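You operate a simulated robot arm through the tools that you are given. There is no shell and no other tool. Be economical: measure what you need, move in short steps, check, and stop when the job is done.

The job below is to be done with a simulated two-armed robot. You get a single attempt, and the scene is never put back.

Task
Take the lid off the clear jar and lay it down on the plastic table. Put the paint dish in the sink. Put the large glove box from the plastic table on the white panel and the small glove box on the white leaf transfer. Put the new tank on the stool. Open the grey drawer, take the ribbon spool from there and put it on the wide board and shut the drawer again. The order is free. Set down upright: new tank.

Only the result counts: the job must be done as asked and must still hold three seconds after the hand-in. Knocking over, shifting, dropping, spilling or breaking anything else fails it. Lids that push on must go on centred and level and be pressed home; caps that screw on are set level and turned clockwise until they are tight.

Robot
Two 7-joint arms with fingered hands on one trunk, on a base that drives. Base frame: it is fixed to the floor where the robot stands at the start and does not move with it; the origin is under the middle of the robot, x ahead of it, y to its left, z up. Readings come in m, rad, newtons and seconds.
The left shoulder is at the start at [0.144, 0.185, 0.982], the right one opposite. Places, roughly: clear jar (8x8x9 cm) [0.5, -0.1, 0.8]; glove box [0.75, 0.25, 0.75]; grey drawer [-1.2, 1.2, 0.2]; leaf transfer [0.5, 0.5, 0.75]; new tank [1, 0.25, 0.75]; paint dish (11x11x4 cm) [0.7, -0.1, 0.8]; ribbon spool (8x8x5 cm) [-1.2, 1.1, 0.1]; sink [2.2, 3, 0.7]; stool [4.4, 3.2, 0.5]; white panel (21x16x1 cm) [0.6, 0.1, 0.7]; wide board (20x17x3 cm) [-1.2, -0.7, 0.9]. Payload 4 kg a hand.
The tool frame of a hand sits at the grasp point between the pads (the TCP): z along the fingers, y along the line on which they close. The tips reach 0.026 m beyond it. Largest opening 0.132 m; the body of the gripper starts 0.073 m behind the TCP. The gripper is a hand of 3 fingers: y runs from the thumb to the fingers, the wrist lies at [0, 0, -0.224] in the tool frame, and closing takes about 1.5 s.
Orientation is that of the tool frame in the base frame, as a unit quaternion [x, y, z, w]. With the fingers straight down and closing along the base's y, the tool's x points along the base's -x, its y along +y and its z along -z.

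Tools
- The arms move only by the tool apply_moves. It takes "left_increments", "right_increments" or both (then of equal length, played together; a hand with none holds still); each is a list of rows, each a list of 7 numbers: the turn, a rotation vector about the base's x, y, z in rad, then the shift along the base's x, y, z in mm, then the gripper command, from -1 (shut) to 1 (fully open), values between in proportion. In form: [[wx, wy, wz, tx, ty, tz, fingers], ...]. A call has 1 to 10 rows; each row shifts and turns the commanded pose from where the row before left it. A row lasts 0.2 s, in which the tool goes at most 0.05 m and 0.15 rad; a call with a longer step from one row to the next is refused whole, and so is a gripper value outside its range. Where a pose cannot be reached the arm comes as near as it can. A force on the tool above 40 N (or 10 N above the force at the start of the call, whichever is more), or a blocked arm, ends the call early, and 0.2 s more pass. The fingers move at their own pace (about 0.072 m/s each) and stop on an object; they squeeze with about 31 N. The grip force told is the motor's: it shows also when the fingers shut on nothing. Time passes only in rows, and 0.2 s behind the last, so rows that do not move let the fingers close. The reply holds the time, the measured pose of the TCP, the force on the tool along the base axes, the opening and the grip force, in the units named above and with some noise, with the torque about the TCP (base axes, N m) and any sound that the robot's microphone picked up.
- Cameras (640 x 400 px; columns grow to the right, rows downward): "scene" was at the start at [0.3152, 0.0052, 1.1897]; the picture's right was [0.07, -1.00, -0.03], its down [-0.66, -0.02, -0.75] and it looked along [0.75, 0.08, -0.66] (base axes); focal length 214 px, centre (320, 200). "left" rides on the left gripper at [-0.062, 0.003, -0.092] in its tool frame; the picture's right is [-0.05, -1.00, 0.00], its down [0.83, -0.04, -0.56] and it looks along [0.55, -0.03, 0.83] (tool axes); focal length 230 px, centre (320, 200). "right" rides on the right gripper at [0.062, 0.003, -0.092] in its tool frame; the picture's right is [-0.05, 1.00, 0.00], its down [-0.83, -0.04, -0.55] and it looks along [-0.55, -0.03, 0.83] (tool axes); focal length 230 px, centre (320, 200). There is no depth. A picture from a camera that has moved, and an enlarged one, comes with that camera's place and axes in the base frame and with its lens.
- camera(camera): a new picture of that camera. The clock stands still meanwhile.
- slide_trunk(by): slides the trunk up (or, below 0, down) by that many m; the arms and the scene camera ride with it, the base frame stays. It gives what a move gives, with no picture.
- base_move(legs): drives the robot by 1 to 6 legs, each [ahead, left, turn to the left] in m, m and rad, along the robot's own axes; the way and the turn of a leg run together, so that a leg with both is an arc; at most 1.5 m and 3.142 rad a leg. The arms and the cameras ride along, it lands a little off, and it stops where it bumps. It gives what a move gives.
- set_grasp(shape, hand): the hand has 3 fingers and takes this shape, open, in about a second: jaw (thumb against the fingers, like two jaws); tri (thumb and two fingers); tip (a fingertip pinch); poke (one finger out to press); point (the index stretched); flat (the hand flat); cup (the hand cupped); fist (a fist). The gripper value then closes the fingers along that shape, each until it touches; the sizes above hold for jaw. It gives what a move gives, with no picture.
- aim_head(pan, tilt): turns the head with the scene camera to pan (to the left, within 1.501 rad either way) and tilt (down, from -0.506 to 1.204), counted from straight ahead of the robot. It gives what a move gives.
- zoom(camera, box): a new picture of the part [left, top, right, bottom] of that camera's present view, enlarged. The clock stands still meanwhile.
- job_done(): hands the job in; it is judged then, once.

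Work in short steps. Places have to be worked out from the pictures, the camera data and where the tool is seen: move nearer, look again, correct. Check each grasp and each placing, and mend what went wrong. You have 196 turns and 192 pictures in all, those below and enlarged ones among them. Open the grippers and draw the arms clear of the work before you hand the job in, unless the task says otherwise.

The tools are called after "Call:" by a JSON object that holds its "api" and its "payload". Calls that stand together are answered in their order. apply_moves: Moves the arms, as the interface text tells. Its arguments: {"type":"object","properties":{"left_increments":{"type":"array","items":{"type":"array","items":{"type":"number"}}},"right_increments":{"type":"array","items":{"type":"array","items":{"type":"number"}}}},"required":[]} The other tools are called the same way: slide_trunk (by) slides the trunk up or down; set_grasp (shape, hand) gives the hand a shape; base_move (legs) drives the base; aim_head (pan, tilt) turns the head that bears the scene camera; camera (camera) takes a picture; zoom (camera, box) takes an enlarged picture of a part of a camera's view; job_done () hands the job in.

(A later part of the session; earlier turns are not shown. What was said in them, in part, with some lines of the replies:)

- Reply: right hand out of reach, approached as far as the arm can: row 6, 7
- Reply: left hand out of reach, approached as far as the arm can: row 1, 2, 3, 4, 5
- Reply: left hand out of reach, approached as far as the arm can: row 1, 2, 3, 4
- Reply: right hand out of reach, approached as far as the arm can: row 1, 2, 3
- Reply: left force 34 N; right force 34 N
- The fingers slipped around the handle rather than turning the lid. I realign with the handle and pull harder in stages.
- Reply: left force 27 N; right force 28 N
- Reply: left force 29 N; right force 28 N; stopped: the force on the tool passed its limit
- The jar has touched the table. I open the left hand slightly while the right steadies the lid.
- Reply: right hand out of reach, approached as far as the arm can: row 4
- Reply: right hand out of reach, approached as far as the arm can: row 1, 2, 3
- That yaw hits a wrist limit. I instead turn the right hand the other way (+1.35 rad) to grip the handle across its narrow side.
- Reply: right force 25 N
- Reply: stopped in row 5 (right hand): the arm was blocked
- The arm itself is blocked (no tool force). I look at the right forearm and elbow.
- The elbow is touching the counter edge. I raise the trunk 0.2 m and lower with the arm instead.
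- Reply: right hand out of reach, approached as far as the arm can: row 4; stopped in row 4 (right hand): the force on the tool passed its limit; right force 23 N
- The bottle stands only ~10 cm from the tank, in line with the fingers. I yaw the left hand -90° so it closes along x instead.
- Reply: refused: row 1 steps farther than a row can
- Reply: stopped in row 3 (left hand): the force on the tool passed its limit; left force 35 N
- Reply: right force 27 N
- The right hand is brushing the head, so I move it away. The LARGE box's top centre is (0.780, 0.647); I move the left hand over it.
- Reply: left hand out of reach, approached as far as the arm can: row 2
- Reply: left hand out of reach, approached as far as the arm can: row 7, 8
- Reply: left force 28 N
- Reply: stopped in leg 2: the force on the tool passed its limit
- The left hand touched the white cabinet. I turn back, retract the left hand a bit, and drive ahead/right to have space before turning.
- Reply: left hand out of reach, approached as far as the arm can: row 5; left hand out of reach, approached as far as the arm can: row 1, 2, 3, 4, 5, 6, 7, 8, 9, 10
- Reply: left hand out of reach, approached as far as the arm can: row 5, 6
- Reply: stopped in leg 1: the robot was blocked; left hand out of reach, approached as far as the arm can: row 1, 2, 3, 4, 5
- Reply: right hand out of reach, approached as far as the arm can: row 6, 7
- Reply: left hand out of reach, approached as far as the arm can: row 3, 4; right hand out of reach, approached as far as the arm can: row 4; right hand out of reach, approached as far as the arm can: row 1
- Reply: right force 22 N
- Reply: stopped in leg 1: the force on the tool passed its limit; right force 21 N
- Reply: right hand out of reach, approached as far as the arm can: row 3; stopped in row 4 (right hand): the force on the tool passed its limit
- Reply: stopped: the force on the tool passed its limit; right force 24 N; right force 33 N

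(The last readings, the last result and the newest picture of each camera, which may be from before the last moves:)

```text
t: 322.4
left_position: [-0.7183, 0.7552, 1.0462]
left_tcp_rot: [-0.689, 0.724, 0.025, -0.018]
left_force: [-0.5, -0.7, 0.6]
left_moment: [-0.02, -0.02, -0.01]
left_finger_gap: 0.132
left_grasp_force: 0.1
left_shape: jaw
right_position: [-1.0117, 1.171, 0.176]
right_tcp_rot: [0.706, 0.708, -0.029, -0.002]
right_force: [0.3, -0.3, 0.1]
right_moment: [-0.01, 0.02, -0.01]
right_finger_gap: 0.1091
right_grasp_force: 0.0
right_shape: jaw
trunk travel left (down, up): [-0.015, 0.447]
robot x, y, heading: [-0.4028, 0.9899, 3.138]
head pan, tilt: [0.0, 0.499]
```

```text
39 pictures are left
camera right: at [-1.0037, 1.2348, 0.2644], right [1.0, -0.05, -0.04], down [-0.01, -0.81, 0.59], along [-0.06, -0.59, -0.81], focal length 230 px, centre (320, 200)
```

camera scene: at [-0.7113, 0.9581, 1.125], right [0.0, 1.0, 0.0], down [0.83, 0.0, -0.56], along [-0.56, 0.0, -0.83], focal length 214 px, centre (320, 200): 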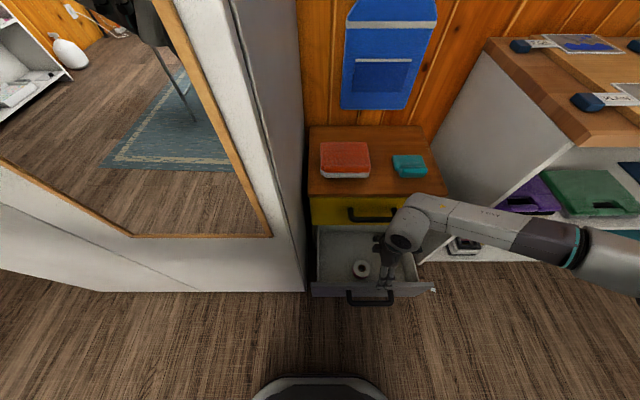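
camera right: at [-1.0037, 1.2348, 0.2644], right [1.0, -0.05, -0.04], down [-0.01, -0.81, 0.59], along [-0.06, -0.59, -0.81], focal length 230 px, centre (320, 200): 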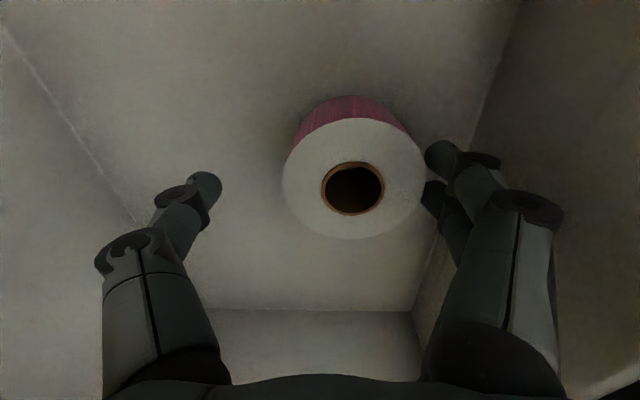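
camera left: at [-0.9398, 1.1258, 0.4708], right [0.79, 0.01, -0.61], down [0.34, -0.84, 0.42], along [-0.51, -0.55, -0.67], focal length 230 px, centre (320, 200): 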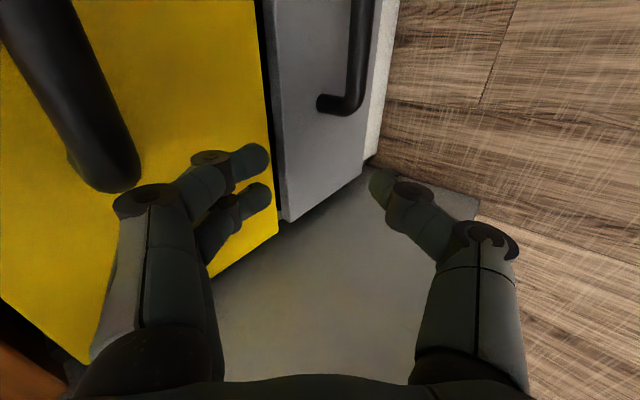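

Spool is now at (−0.993, 1.165). I recentre, lower to z≈0.16 (the forearm limits further descent over the drawer front) and close.

Call:
{"api": "apply_moves", "payload": {"right_increments": [[0, 0, 0, 9, -3, 0, 0.65], [0, 0, 0, 9, -3, 0, 0.65], [0, 0, 0, 0, 0, -8, 0.65], [0, 0, 0, 0, 0, -8, 0.65]]}}

Call:
{"api": "camera", "payload": {"camera": "right"}}

```text
t: 323.4
left_position: [-0.7183, 0.7546, 1.045]
left_tcp_rot: [-0.689, 0.724, 0.025, -0.017]
left_force: [-0.9, 0.0, -0.8]
left_moment: [-0.03, 0.02, 0.02]
left_finger_gap: 0.132
left_grasp_force: 0.0
left_shape: jaw
right_position: [-0.9929, 1.1651, 0.1618]
right_tcp_rot: [0.705, 0.709, -0.029, -0.002]
right_force: [0.0, 0.2, -0.2]
right_moment: [0.01, -0.01, 0.0]
right_finger_gap: 0.1088
right_grasp_force: 0.0
right_shape: jaw
trunk travel left (down, up): [-0.015, 0.447]
robot x, y, heading: [-0.4052, 0.9904, 3.138]
head pan, tilt: [0.0, 0.499]
```

```text
38 pictures are left
camera right: at [-0.9849, 1.2286, 0.2498], right [1.0, -0.05, -0.04], down [-0.01, -0.81, 0.59], along [-0.06, -0.58, -0.81], focal length 230 px, centre (320, 200)
```

right: 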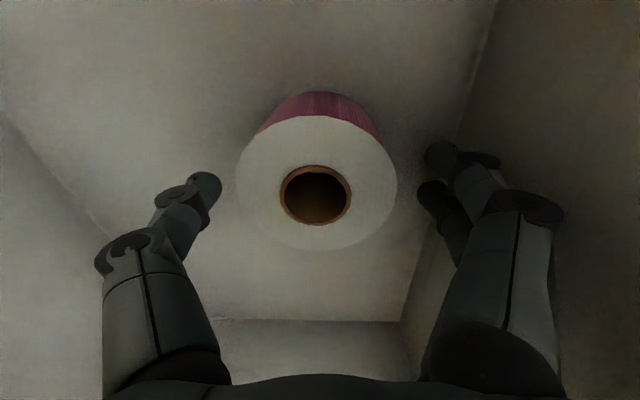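

Call:
{"api": "apply_moves", "payload": {"right_increments": [[0, 0, 0, 0, 3, -6, 0.5], [0, 0, 0, 0, 0, 0, 0.2], [0, 0, 0, 0, 0, 0, -0.2], [0, 0, 0, 0, 0, 0, -1], [0, 0, 0, 0, 0, 0, -1], [0, 0, 0, 0, 0, 0, -1]]}}

Call:
{"api": "apply_moves", "payload": {"right_increments": [[0, 0, 0, 0, 0, 10, -1], [0, 0, 0, 0, 0, 30, -1], [0, 0, 0, 0, 0, 40, -1], [0, 0, 0, 0, 0, 45, -1]]}}

Call:
{"api": "camera", "payload": {"camera": "right"}}

```text
t: 324.8
left_position: [-0.7171, 0.7531, 1.0462]
left_tcp_rot: [-0.689, 0.724, 0.026, -0.017]
left_force: [-0.6, 1.0, 0.9]
left_moment: [-0.03, 0.0, -0.01]
left_finger_gap: 0.1317
left_grasp_force: 0.0
left_shape: jaw
right_position: [-0.9931, 1.1685, 0.1542]
right_tcp_rot: [0.705, 0.708, -0.029, -0.003]
right_force: [-0.2, -0.5, -0.2]
right_moment: [-0.04, -0.01, 0.0]
right_finger_gap: 0.0676
right_grasp_force: 30.4
right_shape: jaw
trunk travel left (down, up): [-0.015, 0.447]
robot x, y, heading: [-0.4028, 0.9856, 3.141]
head pan, tilt: [0.0, 0.499]
```

```text
t: 325.8
left_position: [-0.7184, 0.7538, 1.0447]
left_tcp_rot: [-0.689, 0.724, 0.026, -0.017]
left_force: [0.7, 0.2, -0.1]
left_moment: [0.02, 0.01, 0.04]
left_finger_gap: 0.132
left_grasp_force: 0.1
left_shape: jaw
right_position: [-0.9921, 1.1688, 0.2827]
right_tcp_rot: [0.705, 0.708, -0.029, -0.003]
right_force: [-0.1, -0.1, -1.2]
right_moment: [0.0, -0.01, -0.01]
right_finger_gap: 0.0678
right_grasp_force: 30.9
right_shape: jaw
trunk travel left (down, up): [-0.015, 0.447]
robot x, y, heading: [-0.4018, 0.9895, 3.138]
head pan, tilt: [0.0, 0.499]
```

```text
37 pictures are left
camera right: at [-0.9847, 1.2316, 0.3714], right [1.0, -0.05, -0.04], down [-0.01, -0.81, 0.59], along [-0.06, -0.58, -0.81], focal length 230 px, centre (320, 200)
```

right: 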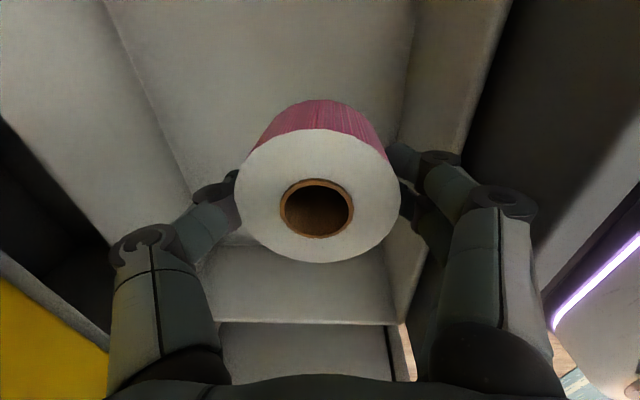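

The spool is gripped. I lift it out, rise well clear, back off, and strafe along the aisle to the console with the wide board.

Call:
{"api": "apply_moves", "payload": {"right_increments": [[0, 0, 0, 0, 0, 45, -1], [0, 0, 0, 0, 0, 45, -1], [0, 0, 0, 5, 0, 45, -1], [0, 0, 0, 10, 0, 45, -1], [0, 0, 0, 10, 0, 45, -1], [0, 0, 0, 10, 0, 45, -1], [0, 0, 0, 10, 0, 45, -1], [0, 0, 0, 10, 0, 45, -1], [0, 0, 0, 10, 0, 45, -1], [0, 0, 0, 10, 0, 45, -1]]}}

Call:
{"api": "slide_trunk", "payload": {"by": 0.3}}

Call:
{"api": "base_move", "payload": {"legs": [[-0.3, 0, 0], [0, 0.85, 0], [0, 0.8, 0]]}}

Call:
{"api": "aim_head", "payload": {"pan": 0.0, "tilt": 0.5}}

Call:
{"api": "camera", "payload": {"camera": "scene"}}

```text
t: 328.0
left_position: [-0.7178, 0.7536, 1.0458]
left_tcp_rot: [-0.689, 0.724, 0.026, -0.017]
left_force: [-0.3, -0.9, -0.3]
left_moment: [-0.06, 0.02, 0.01]
left_finger_gap: 0.1323
left_grasp_force: 0.0
left_shape: jaw
right_position: [-0.9165, 1.1684, 0.729]
right_tcp_rot: [0.705, 0.708, -0.029, -0.003]
right_force: [0.0, 0.1, -1.6]
right_moment: [0.03, 0.0, 0.01]
right_finger_gap: 0.0675
right_grasp_force: 31.5
right_shape: jaw
trunk travel left (down, up): [-0.015, 0.447]
robot x, y, heading: [-0.4026, 0.9891, 3.145]
head pan, tilt: [0.0, 0.499]
```

```text
t: 331.0
left_position: [-0.7173, 0.754, 1.3439]
left_tcp_rot: [-0.689, 0.724, 0.024, -0.017]
left_force: [-1.2, -0.3, -0.4]
left_moment: [-0.01, 0.0, -0.02]
left_finger_gap: 0.132
left_grasp_force: 0.0
left_shape: jaw
right_position: [-0.9189, 1.1695, 1.0286]
right_tcp_rot: [0.705, 0.709, -0.028, -0.002]
right_force: [0.1, -0.2, -1.3]
right_moment: [0.01, 0.05, -0.02]
right_finger_gap: 0.0676
right_grasp_force: 30.4
right_shape: jaw
trunk travel left (down, up): [-0.315, 0.147]
robot x, y, heading: [-0.4026, 0.9875, 3.138]
head pan, tilt: [0.0, 0.499]
```

```text
t: 341.0
left_position: [-0.4024, -0.8962, 1.3461]
left_tcp_rot: [-0.697, 0.717, 0.025, -0.017]
left_force: [0.8, 0.6, 0.3]
left_moment: [-0.03, -0.03, 0.03]
left_finger_gap: 0.1319
left_grasp_force: 0.0
left_shape: jaw
right_position: [-0.6107, -0.4877, 1.0298]
right_tcp_rot: [0.697, 0.716, -0.03, -0.001]
right_force: [-0.2, -0.2, -0.6]
right_moment: [0.0, 0.05, 0.02]
right_finger_gap: 0.0676
right_grasp_force: 30.8
right_shape: jaw
trunk travel left (down, up): [-0.315, 0.147]
robot x, y, heading: [-0.0929, -0.6552, -3.122]
head pan, tilt: [0.0, 0.499]
```

```text
t: 341.6
left_position: [-0.4012, -0.8979, 1.3453]
left_tcp_rot: [-0.697, 0.716, 0.026, -0.018]
left_force: [-0.7, 0.8, 0.0]
left_moment: [0.0, -0.02, 0.0]
left_finger_gap: 0.1319
left_grasp_force: 0.1
left_shape: jaw
right_position: [-0.6107, -0.4867, 1.0299]
right_tcp_rot: [0.697, 0.716, -0.028, -0.002]
right_force: [0.2, -1.1, -1.3]
right_moment: [0.01, -0.03, -0.03]
right_finger_gap: 0.0676
right_grasp_force: 30.9
right_shape: jaw
trunk travel left (down, up): [-0.315, 0.147]
robot x, y, heading: [-0.0925, -0.6572, -3.123]
head pan, tilt: [0.0, 0.499]
```

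```text
36 pictures are left
camera scene: at [-0.2081, -0.6596, 1.5239], right [-0.02, 1.0, 0.0], down [0.53, 0.01, -0.85], along [-0.85, -0.02, -0.53], focal length 214 px, centre (320, 200)
```

scene: 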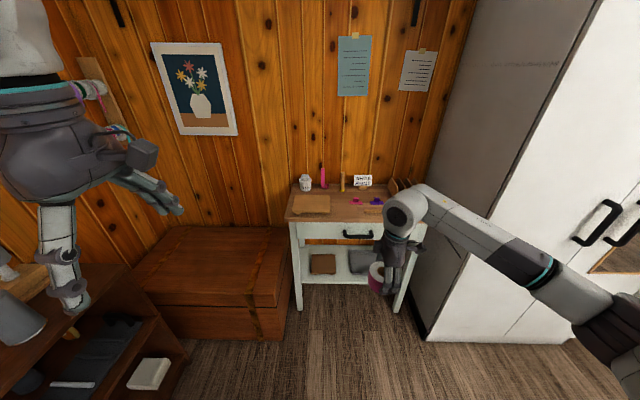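

Call:
{"api": "zoom", "payload": {"camera": "scene", "box": [275, 160, 425, 250]}}

```text
4.27 times, centred on (350, 205) of scene
camera zoom: at [-0.2081, -0.6596, 1.5239], right [-0.02, 1.0, 0.0], down [0.53, 0.01, -0.85], along [-0.85, -0.02, -0.53], focal length 915 px, centre (192, 179)
```

zoom: 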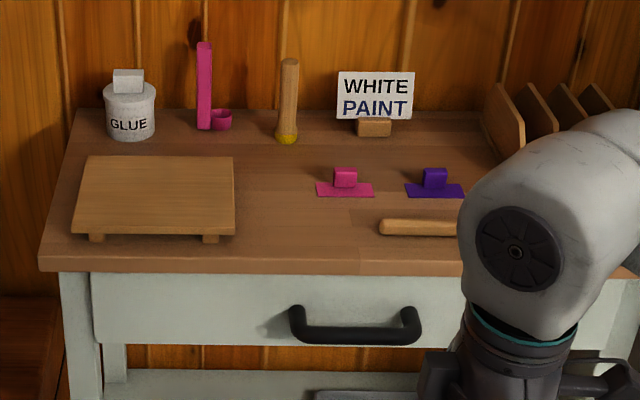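

The wide board (tan, on feet) is centred near (−1.17, −0.73), top z≈0.90. I drive up and bring the spool over it.

Call:
{"api": "base_move", "payload": {"legs": [[0, 0.16, -0.019], [0.38, 0, 0]]}}

Call:
{"api": "apply_moves", "payload": {"right_increments": [[0, 0, 0, -25, -18, 0, -1], [0, 0, 0, -25, -18, 0, -1], [0, 0, 0, -25, -18, 0, -1], [0, 0, 0, -25, -18, 0, -1]]}}

Call:
{"api": "aim_head", "payload": {"pan": 0.0, "tilt": 0.7}}

Call:
{"api": "camera", "payload": {"camera": "scene"}}

Call:
{"api": "camera", "payload": {"camera": "right"}}

```text
t: 345.0
left_position: [-0.7834, -1.0524, 1.3448]
left_tcp_rot: [-0.69, 0.723, 0.026, -0.017]
left_force: [-0.1, 0.4, 0.0]
left_moment: [0.02, 0.0, -0.02]
left_finger_gap: 0.1317
left_grasp_force: 0.1
left_shape: jaw
right_position: [-0.986, -0.6374, 1.0297]
right_tcp_rot: [0.704, 0.709, -0.029, -0.004]
right_force: [-0.7, -0.3, -1.9]
right_moment: [0.02, 0.02, -0.01]
right_finger_gap: 0.0678
right_grasp_force: 31.0
right_shape: jaw
trunk travel left (down, up): [-0.315, 0.147]
robot x, y, heading: [-0.471, -0.8134, -3.138]
head pan, tilt: [0.0, 0.499]
```

```text
t: 346.0
left_position: [-0.7842, -1.0524, 1.3447]
left_tcp_rot: [-0.69, 0.723, 0.026, -0.017]
left_force: [0.2, 0.6, 0.7]
left_moment: [0.0, -0.02, 0.03]
left_finger_gap: 0.1319
left_grasp_force: 0.0
left_shape: jaw
right_position: [-1.0853, -0.7101, 1.0263]
right_tcp_rot: [0.704, 0.71, -0.028, -0.002]
right_force: [-0.5, 0.6, -2.0]
right_moment: [0.0, -0.02, -0.02]
right_finger_gap: 0.0674
right_grasp_force: 30.7
right_shape: jaw
trunk travel left (down, up): [-0.315, 0.147]
robot x, y, heading: [-0.4675, -0.8136, -3.142]
head pan, tilt: [0.0, 0.499]
```

```text
t: 346.8
left_position: [-0.7851, -1.0518, 1.3457]
left_tcp_rot: [-0.691, 0.722, 0.027, -0.017]
left_force: [-0.1, 1.6, 0.5]
left_moment: [-0.02, -0.02, -0.01]
left_finger_gap: 0.1318
left_grasp_force: 0.1
left_shape: jaw
right_position: [-1.0851, -0.7097, 1.0276]
right_tcp_rot: [0.704, 0.71, -0.029, -0.002]
right_force: [-1.1, -0.1, -0.7]
right_moment: [0.01, -0.02, 0.01]
right_finger_gap: 0.0676
right_grasp_force: 31.3
right_shape: jaw
trunk travel left (down, up): [-0.315, 0.147]
robot x, y, heading: [-0.4693, -0.8123, -3.142]
head pan, tilt: [0.0, 0.7]
```

```text
34 pictures are left
camera scene: at [-0.5792, -0.8173, 1.5066], right [0.0, 1.0, 0.0], down [0.69, 0.0, -0.73], along [-0.73, 0.0, -0.69], focal length 214 px, centre (320, 200)
```

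scene: 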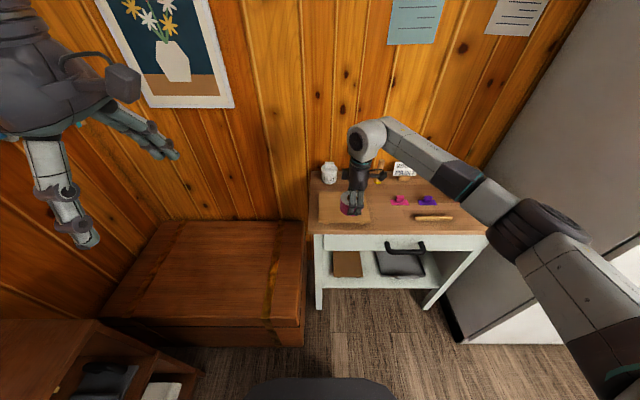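

```text
33 pictures are left
camera right: at [-1.0779, -0.6466, 1.1155], right [1.0, -0.04, -0.04], down [-0.01, -0.81, 0.59], along [-0.06, -0.59, -0.81], focal length 230 px, centre (320, 200)
```

right: 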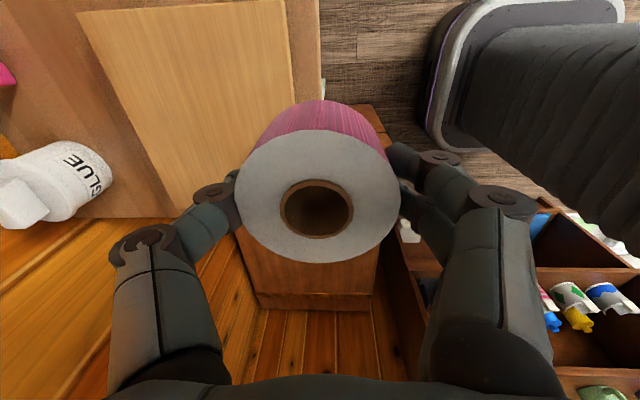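

Board centre refined to (−1.183, −0.726). I drive 5 cm closer, centre the spool and lower toward it.

Call:
{"api": "base_move", "payload": {"legs": [[0.05, 0, 0]]}}

Call:
{"api": "apply_moves", "payload": {"right_increments": [[0, 0, 0, -24, -8, 0, -1], [0, 0, 0, -24, -8, 0, -1], [0, 0, 0, 0, 0, -25, -1], [0, 0, 0, 0, 0, -20, -1]]}}

Call:
{"api": "camera", "payload": {"camera": "right"}}

Call:
{"api": "zoom", "payload": {"camera": "scene", "box": [280, 130, 440, 250]}}

```text
t: 347.7
left_position: [-0.8257, -1.0516, 1.3491]
left_tcp_rot: [-0.691, 0.722, 0.028, -0.02]
left_force: [0.9, -0.4, 0.7]
left_moment: [0.02, 0.07, 0.0]
left_finger_gap: 0.1321
left_grasp_force: 0.2
left_shape: jaw
right_position: [-1.1279, -0.7097, 1.0311]
right_tcp_rot: [0.704, 0.71, -0.031, -0.005]
right_force: [0.4, -0.5, -0.7]
right_moment: [0.03, 0.06, 0.01]
right_finger_gap: 0.0674
right_grasp_force: 30.6
right_shape: jaw
trunk travel left (down, up): [-0.315, 0.147]
robot x, y, heading: [-0.5188, -0.8118, -3.14]
head pan, tilt: [0.0, 0.7]
```

```text
t: 348.7
left_position: [-0.8321, -1.0504, 1.3463]
left_tcp_rot: [-0.69, 0.723, 0.026, -0.018]
left_force: [-0.6, 0.4, -0.4]
left_moment: [0.01, 0.02, 0.0]
left_finger_gap: 0.1319
left_grasp_force: 0.1
left_shape: jaw
right_position: [-1.181, -0.7251, 0.9811]
right_tcp_rot: [0.704, 0.709, -0.029, -0.003]
right_force: [-0.2, 0.1, -1.2]
right_moment: [0.03, 0.03, -0.01]
right_finger_gap: 0.0676
right_grasp_force: 30.8
right_shape: jaw
trunk travel left (down, up): [-0.315, 0.147]
robot x, y, heading: [-0.519, -0.8167, -3.141]
head pan, tilt: [0.0, 0.7]
```

```text
32 pictures are left
camera right: at [-1.1735, -0.6615, 1.0706], right [1.0, -0.05, -0.04], down [-0.01, -0.81, 0.59], along [-0.06, -0.59, -0.81], focal length 230 px, centre (320, 200)
```

right: 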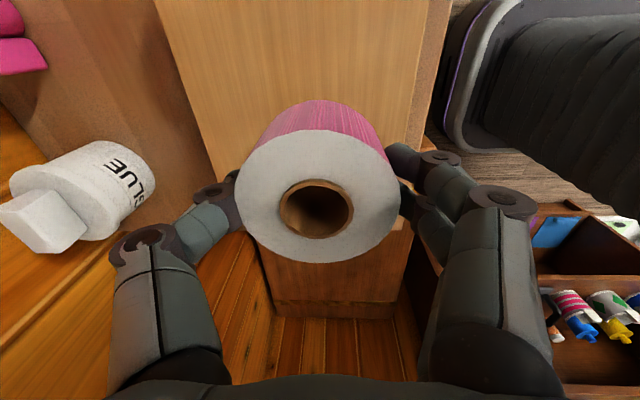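

```text
3.33 times, centred on (360, 190) of scene
camera zoom: at [-0.6269, -0.8173, 1.5066], right [0.0, 1.0, 0.0], down [0.69, 0.0, -0.73], along [-0.73, 0.0, -0.69], focal length 715 px, centre (187, 233)
```

zoom: 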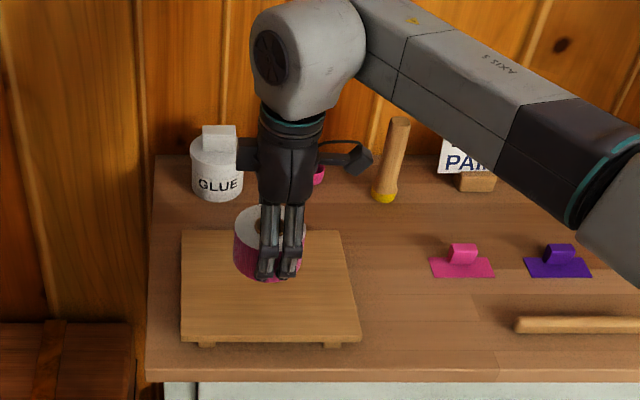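

Spool is centred over the board. I step down to contact.

Call:
{"api": "apply_moves", "payload": {"right_increments": [[0, 0, 0, 0, 0, -6, -1], [0, 0, 0, 0, 0, -6, -1], [0, 0, 0, 0, 0, -4, -1], [0, 0, 0, 0, 0, -4, -1]]}}

Call:
{"api": "apply_moves", "payload": {"right_increments": [[0, 0, 0, 0, 0, -4, -1], [0, 0, 0, 0, 0, -4, -1], [0, 0, 0, 0, 0, -4, -1], [0, 0, 0, 0, 0, -4, -1], [0, 0, 0, 0, 0, -4, -1]]}}

Call:
{"api": "zoom", "payload": {"camera": "scene", "box": [280, 130, 440, 250]}}

```text
t: 349.7
left_position: [-0.8331, -1.0513, 1.3454]
left_tcp_rot: [-0.69, 0.723, 0.027, -0.018]
left_force: [0.3, 0.3, -0.2]
left_moment: [0.01, 0.02, 0.0]
left_finger_gap: 0.1319
left_grasp_force: 0.0
left_shape: jaw
right_position: [-1.1811, -0.7256, 0.9599]
right_tcp_rot: [0.704, 0.71, -0.029, -0.002]
right_force: [0.1, -0.2, -0.8]
right_moment: [0.01, -0.01, 0.01]
right_finger_gap: 0.0675
right_grasp_force: 31.7
right_shape: jaw
trunk travel left (down, up): [-0.315, 0.147]
robot x, y, heading: [-0.5171, -0.8121, -3.141]
head pan, tilt: [0.0, 0.7]
```

```text
t: 350.9
left_position: [-0.8316, -1.0507, 1.3448]
left_tcp_rot: [-0.69, 0.723, 0.025, -0.017]
left_force: [0.2, -0.2, -1.3]
left_moment: [-0.05, 0.01, 0.01]
left_finger_gap: 0.1321
left_grasp_force: 0.0
left_shape: jaw
right_position: [-1.1806, -0.7268, 0.941]
right_tcp_rot: [0.704, 0.709, -0.03, -0.002]
right_force: [0.1, 0.4, -1.1]
right_moment: [0.01, -0.02, -0.03]
right_finger_gap: 0.0677
right_grasp_force: 30.8
right_shape: jaw
trunk travel left (down, up): [-0.315, 0.147]
robot x, y, heading: [-0.5175, -0.813, -3.143]
head pan, tilt: [0.0, 0.7]
```

```text
3.33 times, centred on (360, 190) of scene
camera zoom: at [-0.6274, -0.8174, 1.5066], right [0.0, 1.0, 0.0], down [0.69, 0.0, -0.73], along [-0.73, 0.0, -0.69], focal length 715 px, centre (187, 233)
```

zoom: 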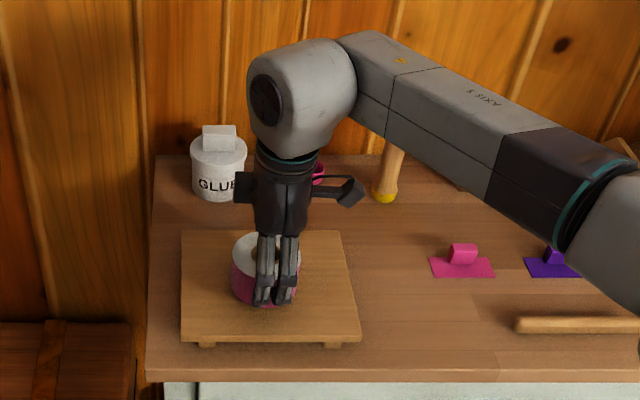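

Call:
{"api": "apply_moves", "payload": {"right_increments": [[0, 0, 0, 0, 0, -4, -1], [0, 0, 0, 0, 0, -4, -1], [0, 0, 0, 0, 0, -4, -1], [0, 0, 0, 0, 0, -4, -1], [0, 0, 0, 0, 0, -4, -1]]}}

Call:
{"api": "apply_moves", "payload": {"right_increments": [[0, 0, 0, 0, 0, -3, -1], [0, 0, 0, 0, 0, -3, -1], [0, 0, 0, 0, 0, -3, -1], [0, 0, 0, 0, 0, -3, -1]]}}

```text
t: 352.1
left_position: [-0.8284, -1.0505, 1.3476]
left_tcp_rot: [-0.69, 0.723, 0.028, -0.019]
left_force: [-0.5, -0.8, 0.2]
left_moment: [-0.02, -0.02, -0.02]
left_finger_gap: 0.1319
left_grasp_force: 0.0
left_shape: jaw
right_position: [-1.1796, -0.7264, 0.9273]
right_tcp_rot: [0.703, 0.71, -0.033, -0.004]
right_force: [1.9, 4.4, 30.1]
right_moment: [0.08, -0.24, 0.03]
right_finger_gap: 0.0671
right_grasp_force: 31.2
right_shape: jaw
trunk travel left (down, up): [-0.315, 0.147]
robot x, y, heading: [-0.5219, -0.8138, -3.137]
head pan, tilt: [0.0, 0.7]
```

```text
t: 352.5
left_position: [-0.8297, -1.0499, 1.3457]
left_tcp_rot: [-0.69, 0.723, 0.025, -0.018]
left_force: [-0.5, -0.1, 0.5]
left_moment: [0.01, -0.05, 0.0]
left_finger_gap: 0.1317
left_grasp_force: 0.1
left_shape: jaw
right_position: [-1.1822, -0.7262, 0.9278]
right_tcp_rot: [0.704, 0.71, -0.033, -0.003]
right_force: [8.5, 4.3, 24.4]
right_moment: [0.09, -0.54, 0.09]
right_finger_gap: 0.0668
right_grasp_force: 30.7
right_shape: jaw
trunk travel left (down, up): [-0.315, 0.147]
robot x, y, heading: [-0.5183, -0.8137, 3.142]
head pan, tilt: [0.0, 0.7]
stopped in row 2 (right hand): the force on the tool passed its limit (the readings are from after the stop); the commanded pose is now the measured one
```

Contact. I release gradually and rise; then check.

Call:
{"api": "apply_moves", "payload": {"right_increments": [[0, 0, 0, 0, 0, 2, -1], [0, 0, 0, 0, 0, 0, 0.2], [0, 0, 0, 0, 0, 0, 0.6], [0, 0, 0, 0, 0, 5, 0.6], [0, 0, 0, 0, 0, 40, 0.6], [0, 0, 0, 0, 0, 45, 0.8], [0, 0, 0, 0, 0, 45, 1]]}}

Call:
{"api": "camera", "payload": {"camera": "right"}}

Call:
{"api": "zoom", "payload": {"camera": "scene", "box": [280, 130, 440, 250]}}

```text
t: 354.1
left_position: [-0.831, -1.0513, 1.3466]
left_tcp_rot: [-0.69, 0.723, 0.026, -0.018]
left_force: [-0.2, -0.1, -0.3]
left_moment: [0.01, -0.01, -0.01]
left_finger_gap: 0.132
left_grasp_force: 0.1
left_shape: jaw
right_position: [-1.1817, -0.7269, 1.0619]
right_tcp_rot: [0.705, 0.709, -0.033, -0.003]
right_force: [0.4, -0.5, 0.7]
right_moment: [0.0, 0.01, 0.01]
right_finger_gap: 0.1319
right_grasp_force: 0.1
right_shape: jaw
trunk travel left (down, up): [-0.315, 0.147]
robot x, y, heading: [-0.5192, -0.8137, -3.141]
head pan, tilt: [0.0, 0.7]
```

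```text
29 pictures are left
camera right: at [-1.1733, -0.6641, 1.1507], right [1.0, -0.05, -0.05], down [-0.01, -0.81, 0.59], along [-0.07, -0.59, -0.81], focal length 230 px, centre (320, 200)
```

right: 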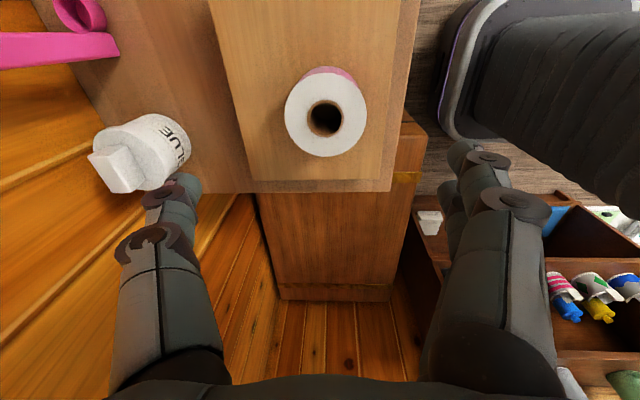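

```text
3.33 times, centred on (360, 190) of scene
camera zoom: at [-0.626, -0.8176, 1.5067], right [0.0, 1.0, 0.0], down [0.69, 0.0, -0.73], along [-0.73, 0.0, -0.69], focal length 715 px, centre (187, 233)
```

zoom: 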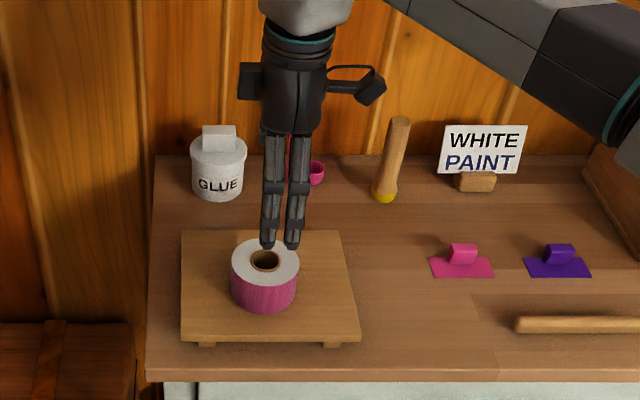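

Spool is on the wide board. I back away and return to the open drawer, lowering trunk and right arm in front of it.

Call:
{"api": "base_move", "payload": {"legs": [[-0.42, 0, 0], [0, -0.9, 0], [0, -0.87, 0]]}}

Call:
{"api": "slide_trunk", "payload": {"by": -0.29}}

Call:
{"api": "apply_moves", "payload": {"right_increments": [[0, 0, 0, 14, 12, -40, 1], [0, 0, 0, 14, 12, -40, 0], [0, 0, 0, 14, 12, -40, -1], [0, 0, 0, 14, 12, -40, -1], [0, 0, 0, 14, 12, -40, -1], [0, 0, 0, 14, 12, -40, -1], [0, 0, 0, 14, 12, -40, -1], [0, 0, 0, 0, 0, -40, -1]]}}

Call:
{"api": "camera", "payload": {"camera": "scene"}}

```text
t: 365.5
left_position: [-0.418, 0.7695, 1.3462]
left_tcp_rot: [-0.688, 0.725, 0.027, -0.018]
left_force: [0.1, -0.7, 0.0]
left_moment: [0.02, -0.01, 0.04]
left_finger_gap: 0.1319
left_grasp_force: 0.0
left_shape: jaw
right_position: [-0.7692, 1.0943, 1.0605]
right_tcp_rot: [0.705, 0.708, -0.033, -0.003]
right_force: [1.0, -0.5, -0.6]
right_moment: [-0.05, 0.0, -0.02]
right_finger_gap: 0.1322
right_grasp_force: 0.1
right_shape: jaw
trunk travel left (down, up): [-0.315, 0.147]
robot x, y, heading: [-0.1024, 1.0062, 3.141]
head pan, tilt: [0.0, 0.7]
```

```text
t: 368.4
left_position: [-0.4186, 0.77, 1.0565]
left_tcp_rot: [-0.689, 0.724, 0.027, -0.018]
left_force: [-0.6, 0.0, -0.1]
left_moment: [-0.01, 0.04, 0.03]
left_finger_gap: 0.1321
left_grasp_force: 0.1
left_shape: jaw
right_position: [-0.7677, 1.0929, 0.7724]
right_tcp_rot: [0.705, 0.709, -0.033, -0.004]
right_force: [0.7, -0.1, -0.9]
right_moment: [-0.02, 0.02, 0.01]
right_finger_gap: 0.1319
right_grasp_force: 0.0
right_shape: jaw
trunk travel left (down, up): [-0.025, 0.437]
robot x, y, heading: [-0.1027, 1.0067, 3.138]
head pan, tilt: [0.0, 0.7]
```

```text
t: 370.2
left_position: [-0.4194, 0.7691, 1.055]
left_tcp_rot: [-0.689, 0.724, 0.025, -0.018]
left_force: [-0.5, 0.3, 0.0]
left_moment: [0.01, -0.02, -0.04]
left_finger_gap: 0.1319
left_grasp_force: 0.0
left_shape: jaw
right_position: [-0.6697, 1.181, 0.4523]
right_tcp_rot: [0.706, 0.708, -0.032, -0.003]
right_force: [0.3, -0.4, 0.0]
right_moment: [0.01, 0.0, -0.03]
right_finger_gap: 0.0
right_grasp_force: 30.2
right_shape: jaw
trunk travel left (down, up): [-0.025, 0.437]
robot x, y, heading: [-0.1019, 1.0058, 3.137]
head pan, tilt: [0.0, 0.7]
```

```text
27 pictures are left
camera scene: at [-0.429, 1.0032, 1.1109], right [0.0, 1.0, 0.0], down [0.93, 0.0, -0.38], along [-0.38, 0.0, -0.93], focal length 214 px, centre (320, 200)
```

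scene: 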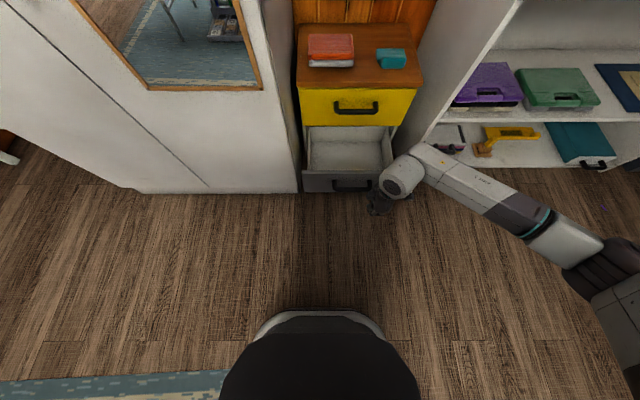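

The drawer is open as left. I tilt and lower the closed right hand to z≈0.235 at y≈1.147.

Call:
{"api": "apply_moves", "payload": {"right_increments": [[0, 0, 0, 0, -17, -20, -1], [0, 0, 0, 0, -17, -20, -1], [0, 0.12, 0, 0, 0, -30, -1], [0, 0.12, 0, 0, 0, -30, -1], [0, 0.12, 0, 0, 0, -30, -1], [0, 0.12, 0, 0, 0, -30, -1], [0, 0, 0, 0, 0, -30, -1], [0, 0, 0, 0, 0, -25, -1]]}}

Call:
{"api": "camera", "payload": {"camera": "right"}}

```text
t: 372.0
left_position: [-0.4196, 0.769, 1.0557]
left_tcp_rot: [-0.688, 0.725, 0.026, -0.017]
left_force: [0.4, -0.2, 0.2]
left_moment: [0.02, -0.02, 0.0]
left_finger_gap: 0.132
left_grasp_force: 0.1
left_shape: jaw
right_position: [-0.665, 1.1295, 0.2409]
right_tcp_rot: [0.677, 0.687, -0.201, -0.172]
right_force: [0.0, -0.2, 0.0]
right_moment: [0.01, 0.0, 0.01]
right_finger_gap: 0.0
right_grasp_force: 31.3
right_shape: jaw
right hand out of reach, approached as far as the arm can: row 6
trunk travel left (down, up): [-0.025, 0.437]
robot x, y, heading: [-0.1045, 1.0064, 3.138]
head pan, tilt: [0.0, 0.7]
```

```text
26 pictures are left
camera right: at [-0.6156, 1.1934, 0.3161], right [0.86, -0.05, -0.5], down [0.26, -0.81, 0.53], along [-0.43, -0.59, -0.68], focal length 230 px, centre (320, 200)
```

right: 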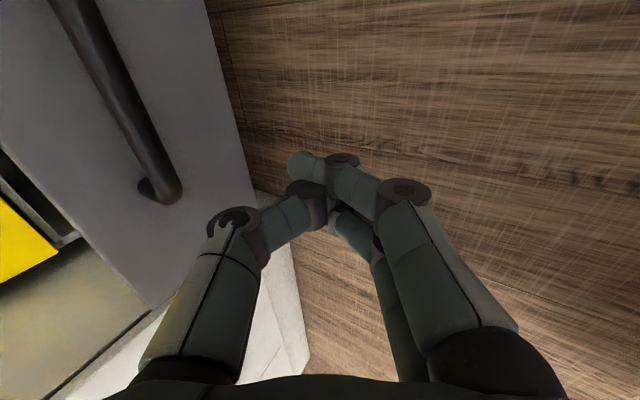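

Ready to push. I close the left fingers (for cabinet clearance) and drive ahead to push the drawer by its handle.

Call:
{"api": "apply_moves", "payload": {"left_increments": [[0, 0, 0, 0, 0, 0, -0.5], [0, 0, 0, 0, 0, 0, -1], [0, 0, 0, 0, 0, 0, -1], [0, 0, 0, 0, 0, 0, -1]]}}

Call:
{"api": "base_move", "payload": {"legs": [[0.34, 0, 0]]}}

Call:
{"api": "camera", "payload": {"camera": "right"}}

Call:
{"api": "camera", "payload": {"camera": "scene"}}

```text
t: 373.0
left_position: [-0.4182, 0.7697, 1.0551]
left_tcp_rot: [-0.689, 0.724, 0.026, -0.017]
left_force: [-0.4, -0.5, 0.7]
left_moment: [0.0, 0.02, 0.0]
left_finger_gap: 0.0
left_grasp_force: 0.1
left_shape: jaw
right_position: [-0.6628, 1.1298, 0.2419]
right_tcp_rot: [0.677, 0.688, -0.199, -0.172]
right_force: [0.9, 0.2, -0.2]
right_moment: [0.03, 0.0, 0.0]
right_finger_gap: 0.0003
right_grasp_force: 31.3
right_shape: jaw
trunk travel left (down, up): [-0.025, 0.437]
robot x, y, heading: [-0.1054, 1.004, 3.137]
head pan, tilt: [0.0, 0.7]
```

```text
t: 375.2
left_position: [-0.7701, 0.7763, 1.0557]
left_tcp_rot: [-0.684, 0.729, 0.026, -0.017]
left_force: [-0.1, 0.4, -0.3]
left_moment: [-0.02, 0.01, 0.01]
left_finger_gap: 0.0
left_grasp_force: 31.1
left_shape: jaw
right_position: [-1.0103, 1.141, 0.2405]
right_tcp_rot: [0.682, 0.683, -0.197, -0.173]
right_force: [0.0, 0.2, -0.2]
right_moment: [0.0, 0.03, 0.01]
right_finger_gap: 0.0
right_grasp_force: 30.8
right_shape: jaw
trunk travel left (down, up): [-0.025, 0.437]
robot x, y, heading: [-0.4551, 1.0093, 3.122]
head pan, tilt: [0.0, 0.7]
```

```text
25 pictures are left
camera right: at [-0.9605, 1.2028, 0.3159], right [0.86, -0.06, -0.5], down [0.25, -0.81, 0.53], along [-0.44, -0.58, -0.68], focal length 230 px, centre (320, 200)
```

right: 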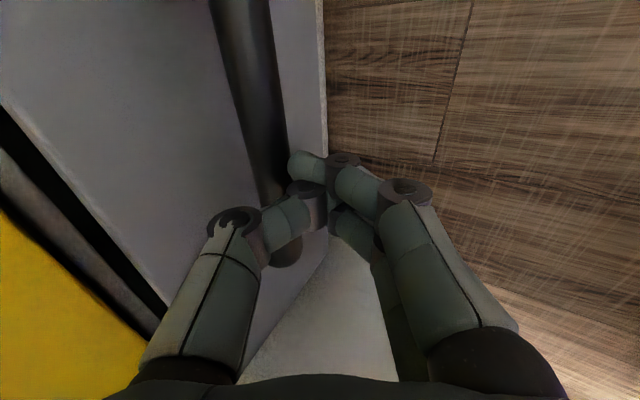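

```text
24 pictures are left
camera scene: at [-0.777, 1.0101, 1.111], right [0.01, 1.0, 0.0], down [0.93, -0.01, -0.38], along [-0.38, 0.01, -0.93], focal length 214 px, centre (320, 200)
```

scene: 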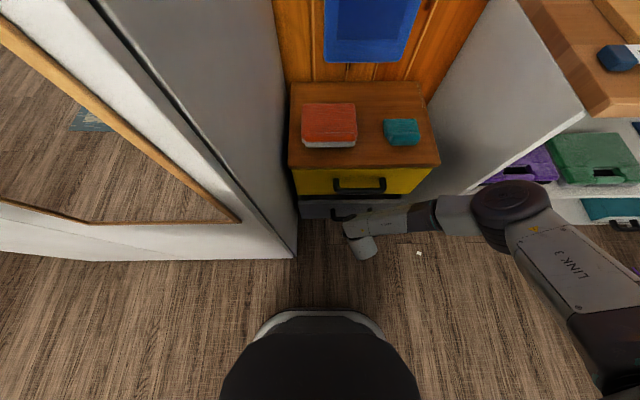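

Most of the way closed. I push the rest with the arm in small steps until it resists.

Call:
{"api": "apply_moves", "payload": {"right_increments": [[0, 0, 0, -12, 0, 0, -1], [0, 0, 0, -12, 0, 0, -1], [0, 0, 0, -10, 0, 0, -1], [0, 0, 0, -8, 0, 0, -1], [0, 0, 0, -8, 0, 0, -1], [0, 0, 0, -8, 0, 0, -1], [0, 0, 0, -8, 0, 0, -1]]}}

Call:
{"api": "camera", "payload": {"camera": "right"}}

```text
t: 376.4
left_position: [-0.7696, 0.7764, 1.0548]
left_tcp_rot: [-0.684, 0.729, 0.027, -0.017]
left_force: [0.5, 0.0, -0.5]
left_moment: [0.0, 0.0, 0.0]
left_finger_gap: 0.0
left_grasp_force: 31.0
left_shape: jaw
right_position: [-1.047, 1.1395, 0.2364]
right_tcp_rot: [0.683, 0.685, -0.193, -0.167]
right_force: [6.9, 0.0, 2.2]
right_moment: [0.0, 0.02, -0.03]
right_finger_gap: 0.0
right_grasp_force: 30.8
right_shape: jaw
trunk travel left (down, up): [-0.025, 0.437]
robot x, y, heading: [-0.4498, 1.0066, 3.127]
head pan, tilt: [0.0, 0.7]
stopped in row 5 (right hand): the force on the tool passed its limit (the readings are from after the stop); the commanded pose is now the measured one
```

```text
23 pictures are left
camera right: at [-0.9976, 1.2025, 0.3116], right [0.87, -0.06, -0.49], down [0.25, -0.81, 0.53], along [-0.43, -0.58, -0.69], focal length 230 px, centre (320, 200)
```

right: 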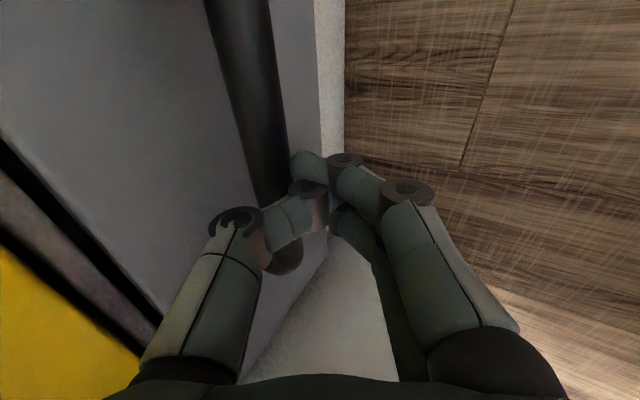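

Stopped by resistance. I push once more gently to make sure it is fully home.

Call:
{"api": "apply_moves", "payload": {"right_increments": [[0, 0, 0, -6, 0, 0, -1], [0, 0, 0, -6, 0, 0, -1], [0, 0, 0, -6, 0, 0, -1], [0, 0, 0, -6, 0, 0, -1], [0, 0, 0, -6, 0, 0, -1]]}}

Call:
{"api": "apply_moves", "payload": {"right_increments": [[0, 0, 0, 25, 0, 10, -1], [0, 0, 0, 40, 0, 20, -1], [0, 0, 0, 40, 0, 25, -1], [0, -0.12, 0, 20, 0, 40, -1], [0, -0.12, 0, 10, 0, 45, -1], [0, -0.12, 0, 0, 0, 45, 0], [0, -0.1, 0, 0, 0, 45, 1], [0, 0, 0, 0, 0, 45, 1]]}}

Call:
{"api": "base_move", "payload": {"legs": [[-0.3, 0, 0]]}}

Call:
{"api": "camera", "payload": {"camera": "scene"}}

```text
t: 377.2
left_position: [-0.7693, 0.7779, 1.055]
left_tcp_rot: [-0.684, 0.729, 0.025, -0.017]
left_force: [0.2, 0.1, 0.4]
left_moment: [0.01, 0.01, 0.01]
left_finger_gap: 0.0002
left_grasp_force: 31.5
left_shape: jaw
right_position: [-1.052, 1.1385, 0.232]
right_tcp_rot: [0.684, 0.686, -0.189, -0.163]
right_force: [12.9, -0.2, -2.1]
right_moment: [0.02, -0.03, 0.03]
right_finger_gap: 0.0002
right_grasp_force: 31.2
right_shape: jaw
trunk travel left (down, up): [-0.025, 0.437]
robot x, y, heading: [-0.4494, 1.0053, 3.125]
head pan, tilt: [0.0, 0.7]
stopped in row 3 (right hand): the force on the tool passed its limit (the readings are from after the stop); the commanded pose is now the measured one
```

```text
t: 379.0
left_position: [-0.769, 0.7777, 1.0558]
left_tcp_rot: [-0.683, 0.729, 0.026, -0.018]
left_force: [0.6, -0.8, 0.1]
left_moment: [0.0, 0.03, 0.0]
left_finger_gap: 0.0
left_grasp_force: 30.8
left_shape: jaw
right_position: [-0.9189, 1.1382, 0.5115]
right_tcp_rot: [0.708, 0.706, -0.03, -0.003]
right_force: [-0.4, 0.4, 0.5]
right_moment: [-0.03, 0.0, 0.0]
right_finger_gap: 0.0793
right_grasp_force: 0.0
right_shape: jaw
trunk travel left (down, up): [-0.025, 0.437]
robot x, y, heading: [-0.4542, 1.0096, 3.12]
head pan, tilt: [0.0, 0.7]
```

```text
t: 381.1
left_position: [-0.4576, 0.7745, 1.0569]
left_tcp_rot: [-0.678, 0.734, 0.027, -0.018]
left_force: [-0.2, 1.1, 0.9]
left_moment: [-0.02, 0.02, -0.01]
left_finger_gap: 0.0
left_grasp_force: 30.6
left_shape: jaw
right_position: [-0.6032, 1.1381, 0.5113]
right_tcp_rot: [0.713, 0.7, -0.03, -0.004]
right_force: [0.5, -0.8, 0.0]
right_moment: [-0.01, 0.01, 0.01]
right_finger_gap: 0.1321
right_grasp_force: 0.0
right_shape: jaw
trunk travel left (down, up): [-0.025, 0.437]
robot x, y, heading: [-0.1393, 1.0004, 3.112]
head pan, tilt: [0.0, 0.7]
```

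```text
22 pictures are left
camera scene: at [-0.4601, 1.0079, 1.1115], right [0.03, 1.0, 0.0], down [0.92, -0.03, -0.38], along [-0.38, 0.01, -0.93], focal length 214 px, centre (320, 200)
```

scene: 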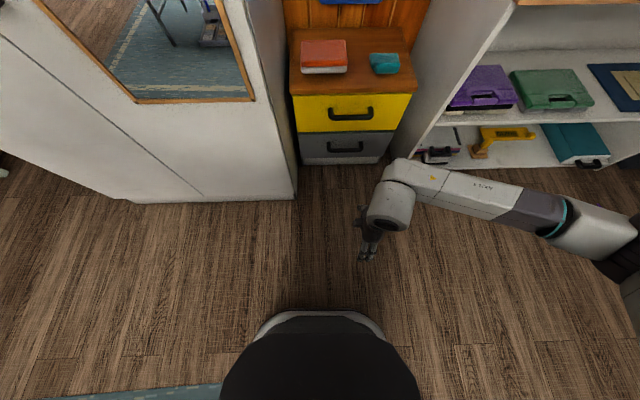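

Call:
{"api": "zoom", "payload": {"camera": "scene", "box": [280, 70, 420, 180]}}

Call:
{"api": "aim_head", "payload": {"pan": 0.0, "tilt": 0.3}}

Call:
{"api": "camera", "payload": {"camera": "scene"}}

```text
3.64 times, centred on (350, 125) of scene
camera zoom: at [-0.4601, 1.0079, 1.1115], right [0.03, 1.0, 0.0], down [0.92, -0.03, -0.38], along [-0.38, 0.01, -0.93], focal length 780 px, centre (211, 473)
```

zoom: 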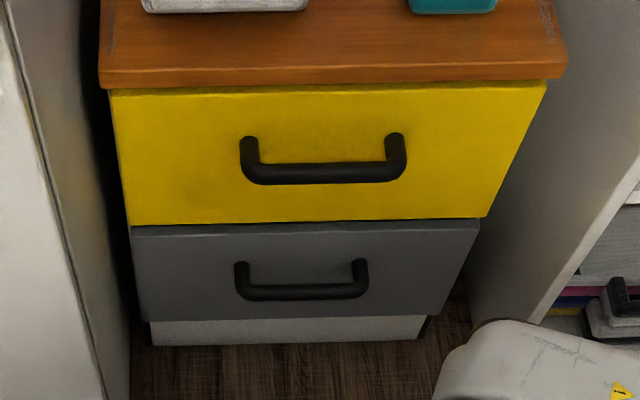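

```text
t: 382.0
left_position: [-0.4576, 0.7741, 1.055]
left_tcp_rot: [-0.678, 0.734, 0.026, -0.018]
left_force: [0.3, 0.2, 0.6]
left_moment: [0.04, 0.01, -0.04]
left_finger_gap: 0.0
left_grasp_force: 30.8
left_shape: jaw
right_position: [-0.603, 1.1386, 0.5103]
right_tcp_rot: [0.714, 0.7, -0.03, -0.003]
right_force: [0.2, 0.0, -0.5]
right_moment: [0.01, 0.01, 0.02]
right_finger_gap: 0.1319
right_grasp_force: 0.0
right_shape: jaw
trunk travel left (down, up): [-0.025, 0.437]
robot x, y, heading: [-0.1368, 0.9974, 3.111]
head pan, tilt: [0.0, 0.3]
```

```text
20 pictures are left
camera scene: at [-0.485, 1.0086, 1.1393], right [0.03, 1.0, 0.0], down [0.71, -0.02, -0.71], along [-0.71, 0.02, -0.71], focal length 214 px, centre (320, 200)
```

scene: 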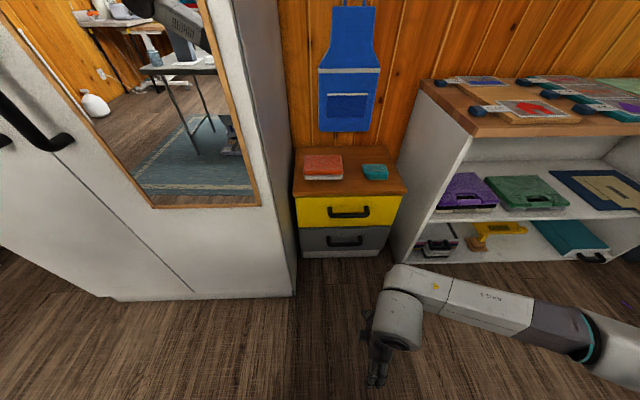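

The drawer is flush with the one above. I open the left hand, turn away from the furniture, and take a last look at the table.

Call:
{"api": "apply_moves", "payload": {"left_increments": [[0, 0, 0, 0, 0, 0, 0], [0, 0, 0, 0, 0, 0, 1], [0, 0, 0, 0, 0, 0, 1], [0, 0, 0, 0, 0, 0, 1], [0, 0, 0, 0, 0, 0, 1], [0, 0, 0, 0, 0, 0, 1]], "right_increments": [[0, 0, 0, 0, 0, 45, 1], [0, 0, 0, 0, 0, 45, 1], [0, 0, 0, 0, 0, 45, 1], [0, 0, 0, 0, 0, 45, 1], [0, 0, 0, 0, 0, 45, 1], [0, 0, 0, 0, 0, 45, 1]]}}

Call:
{"api": "base_move", "payload": {"legs": [[0, 0, -1.55]]}}

Call:
{"api": "aim_head", "payload": {"pan": -1.4, "tilt": 0.2}}

Call:
{"api": "camera", "payload": {"camera": "scene"}}

```text
t: 383.4
left_position: [-0.4574, 0.7731, 1.0568]
left_tcp_rot: [-0.679, 0.734, 0.027, -0.018]
left_force: [-0.2, -0.5, -0.4]
left_moment: [-0.01, 0.01, 0.02]
left_finger_gap: 0.1319
left_grasp_force: 0.0
left_shape: jaw
right_position: [-0.6019, 1.1396, 0.7813]
right_tcp_rot: [0.713, 0.7, -0.03, -0.004]
right_force: [-1.2, -0.1, 0.3]
right_moment: [-0.03, 0.03, -0.02]
right_finger_gap: 0.1316
right_grasp_force: 0.1
right_shape: jaw
trunk travel left (down, up): [-0.025, 0.437]
robot x, y, heading: [-0.135, 1.0008, 3.112]
head pan, tilt: [0.0, 0.3]
```

```text
t: 387.5
left_position: [-0.3769, 1.3116, 1.0554]
left_tcp_rot: [0.018, 0.999, 0.03, 0.005]
left_force: [-0.6, -0.7, 0.5]
left_moment: [0.0, 0.0, -0.01]
left_finger_gap: 0.132
left_grasp_force: 0.0
left_shape: jaw
right_position: [-0.0191, 1.4725, 0.7803]
right_tcp_rot: [0.999, 0.011, -0.02, -0.024]
right_force: [-0.7, -0.8, 0.7]
right_moment: [0.01, 0.02, 0.0]
right_finger_gap: 0.1319
right_grasp_force: 0.1
right_shape: jaw
trunk travel left (down, up): [-0.025, 0.437]
robot x, y, heading: [-0.1345, 0.9991, 1.585]
head pan, tilt: [0.0, 0.3]
```

```text
t: 389.0
left_position: [-0.3767, 1.3114, 1.0562]
left_tcp_rot: [0.017, 0.999, 0.031, 0.005]
left_force: [0.0, 0.1, -0.7]
left_moment: [0.01, -0.02, -0.01]
left_finger_gap: 0.1318
left_grasp_force: 0.0
left_shape: jaw
right_position: [-0.0193, 1.47, 0.7803]
right_tcp_rot: [0.999, 0.012, -0.02, -0.024]
right_force: [0.3, 0.0, 0.1]
right_moment: [-0.01, 0.03, 0.01]
right_finger_gap: 0.132
right_grasp_force: 0.1
right_shape: jaw
trunk travel left (down, up): [-0.025, 0.437]
robot x, y, heading: [-0.1393, 1.0021, 1.581]
head pan, tilt: [-1.4, 0.201]
```

```text
19 pictures are left
camera scene: at [-0.0505, 1.2813, 1.1835], right [0.18, -0.87, 0.46], down [-0.19, -0.49, -0.85], along [0.96, 0.07, -0.25], focal length 214 px, centre (320, 200)
```

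scene: 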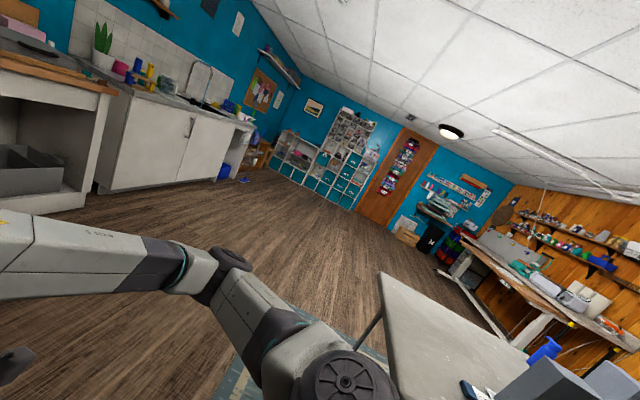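

Call:
{"api": "base_move", "payload": {"legs": [[0, 0, -0.7]]}}

Call:
{"api": "aim_head", "payload": {"pan": -1.2, "tilt": 0.3}}

Call:
{"api": "camera", "payload": {"camera": "scene"}}

```text
t: 391.3
left_position: [-0.1192, 1.393, 1.0556]
left_tcp_rot: [0.36, 0.932, 0.028, 0.015]
left_force: [-0.3, -0.7, 0.4]
left_moment: [-0.03, 0.03, 0.01]
left_finger_gap: 0.132
left_grasp_force: 0.1
left_shape: jaw
right_position: [0.2571, 1.2827, 0.7785]
right_tcp_rot: [0.943, -0.332, -0.01, -0.028]
right_force: [-0.2, 0.7, -0.1]
right_moment: [0.0, -0.01, 0.0]
right_finger_gap: 0.1319
right_grasp_force: 0.0
right_shape: jaw
trunk travel left (down, up): [-0.025, 0.437]
robot x, y, heading: [-0.1386, 1.001, 0.882]
head pan, tilt: [-1.4, 0.201]
```

```text
t: 392.0
left_position: [-0.1194, 1.3925, 1.0559]
left_tcp_rot: [0.361, 0.932, 0.028, 0.016]
left_force: [-1.3, 0.3, -0.4]
left_moment: [-0.01, 0.02, 0.01]
left_finger_gap: 0.1318
left_grasp_force: 0.0
left_shape: jaw
right_position: [0.2564, 1.2834, 0.7794]
right_tcp_rot: [0.943, -0.332, -0.011, -0.029]
right_force: [0.3, 0.1, 0.1]
right_moment: [0.01, -0.01, 0.01]
right_finger_gap: 0.1319
right_grasp_force: 0.2
right_shape: jaw
trunk travel left (down, up): [-0.025, 0.437]
robot x, y, heading: [-0.1394, 1.0035, 0.882]
head pan, tilt: [-1.201, 0.3]
```

```text
18 pictures are left
camera scene: at [0.1151, 1.1691, 1.1671], right [-0.25, -0.87, 0.43], down [-0.55, -0.24, -0.8], along [0.79, -0.44, -0.42], focal length 214 px, centre (320, 200)
```

scene: 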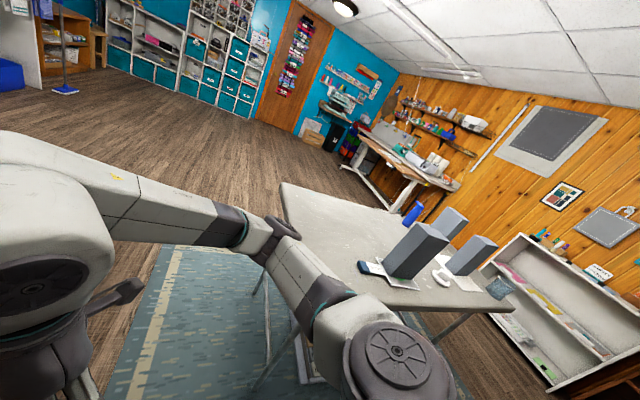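

The table is as left: SMALL on the leaf, LARGE on the panel, the lid lying on the table and the jar standing. Both grippers are open and the arms are clear, so I hand in.

Call:
{"api": "job_done", "payload": {}}

```text
The job is handed in.
```

I carried out every part of the task and handed the job in; the result of the judging was not shown to me.

- **Jar lid:** off the clear jar and lying on the plastic table.
- **Paint dish:** in the sink.
- **Large glove box:** standing on the white panel.
- **Small glove box:** standing on the white leaf transfer.
- **New tank:** upright on the stool.
- **Ribbon spool:** on the wide board, and the grey drawer is pushed shut, flush with the yellow one above it.

**Mishaps:** While I was taking the lid off, the jar was lifted, tilted and pushed about 3.5 cm; I set it back close to where it stood. The left hand also pressed briefly against the white cabinet, the right elbow touched the sink counter, and the base was blocked once in front of the drawer unit. I saw nothing moved or damaged.

**Last check:** My final look covered only the table, from a distance. I last saw the dish, tank, spool and drawer when I finished each one.
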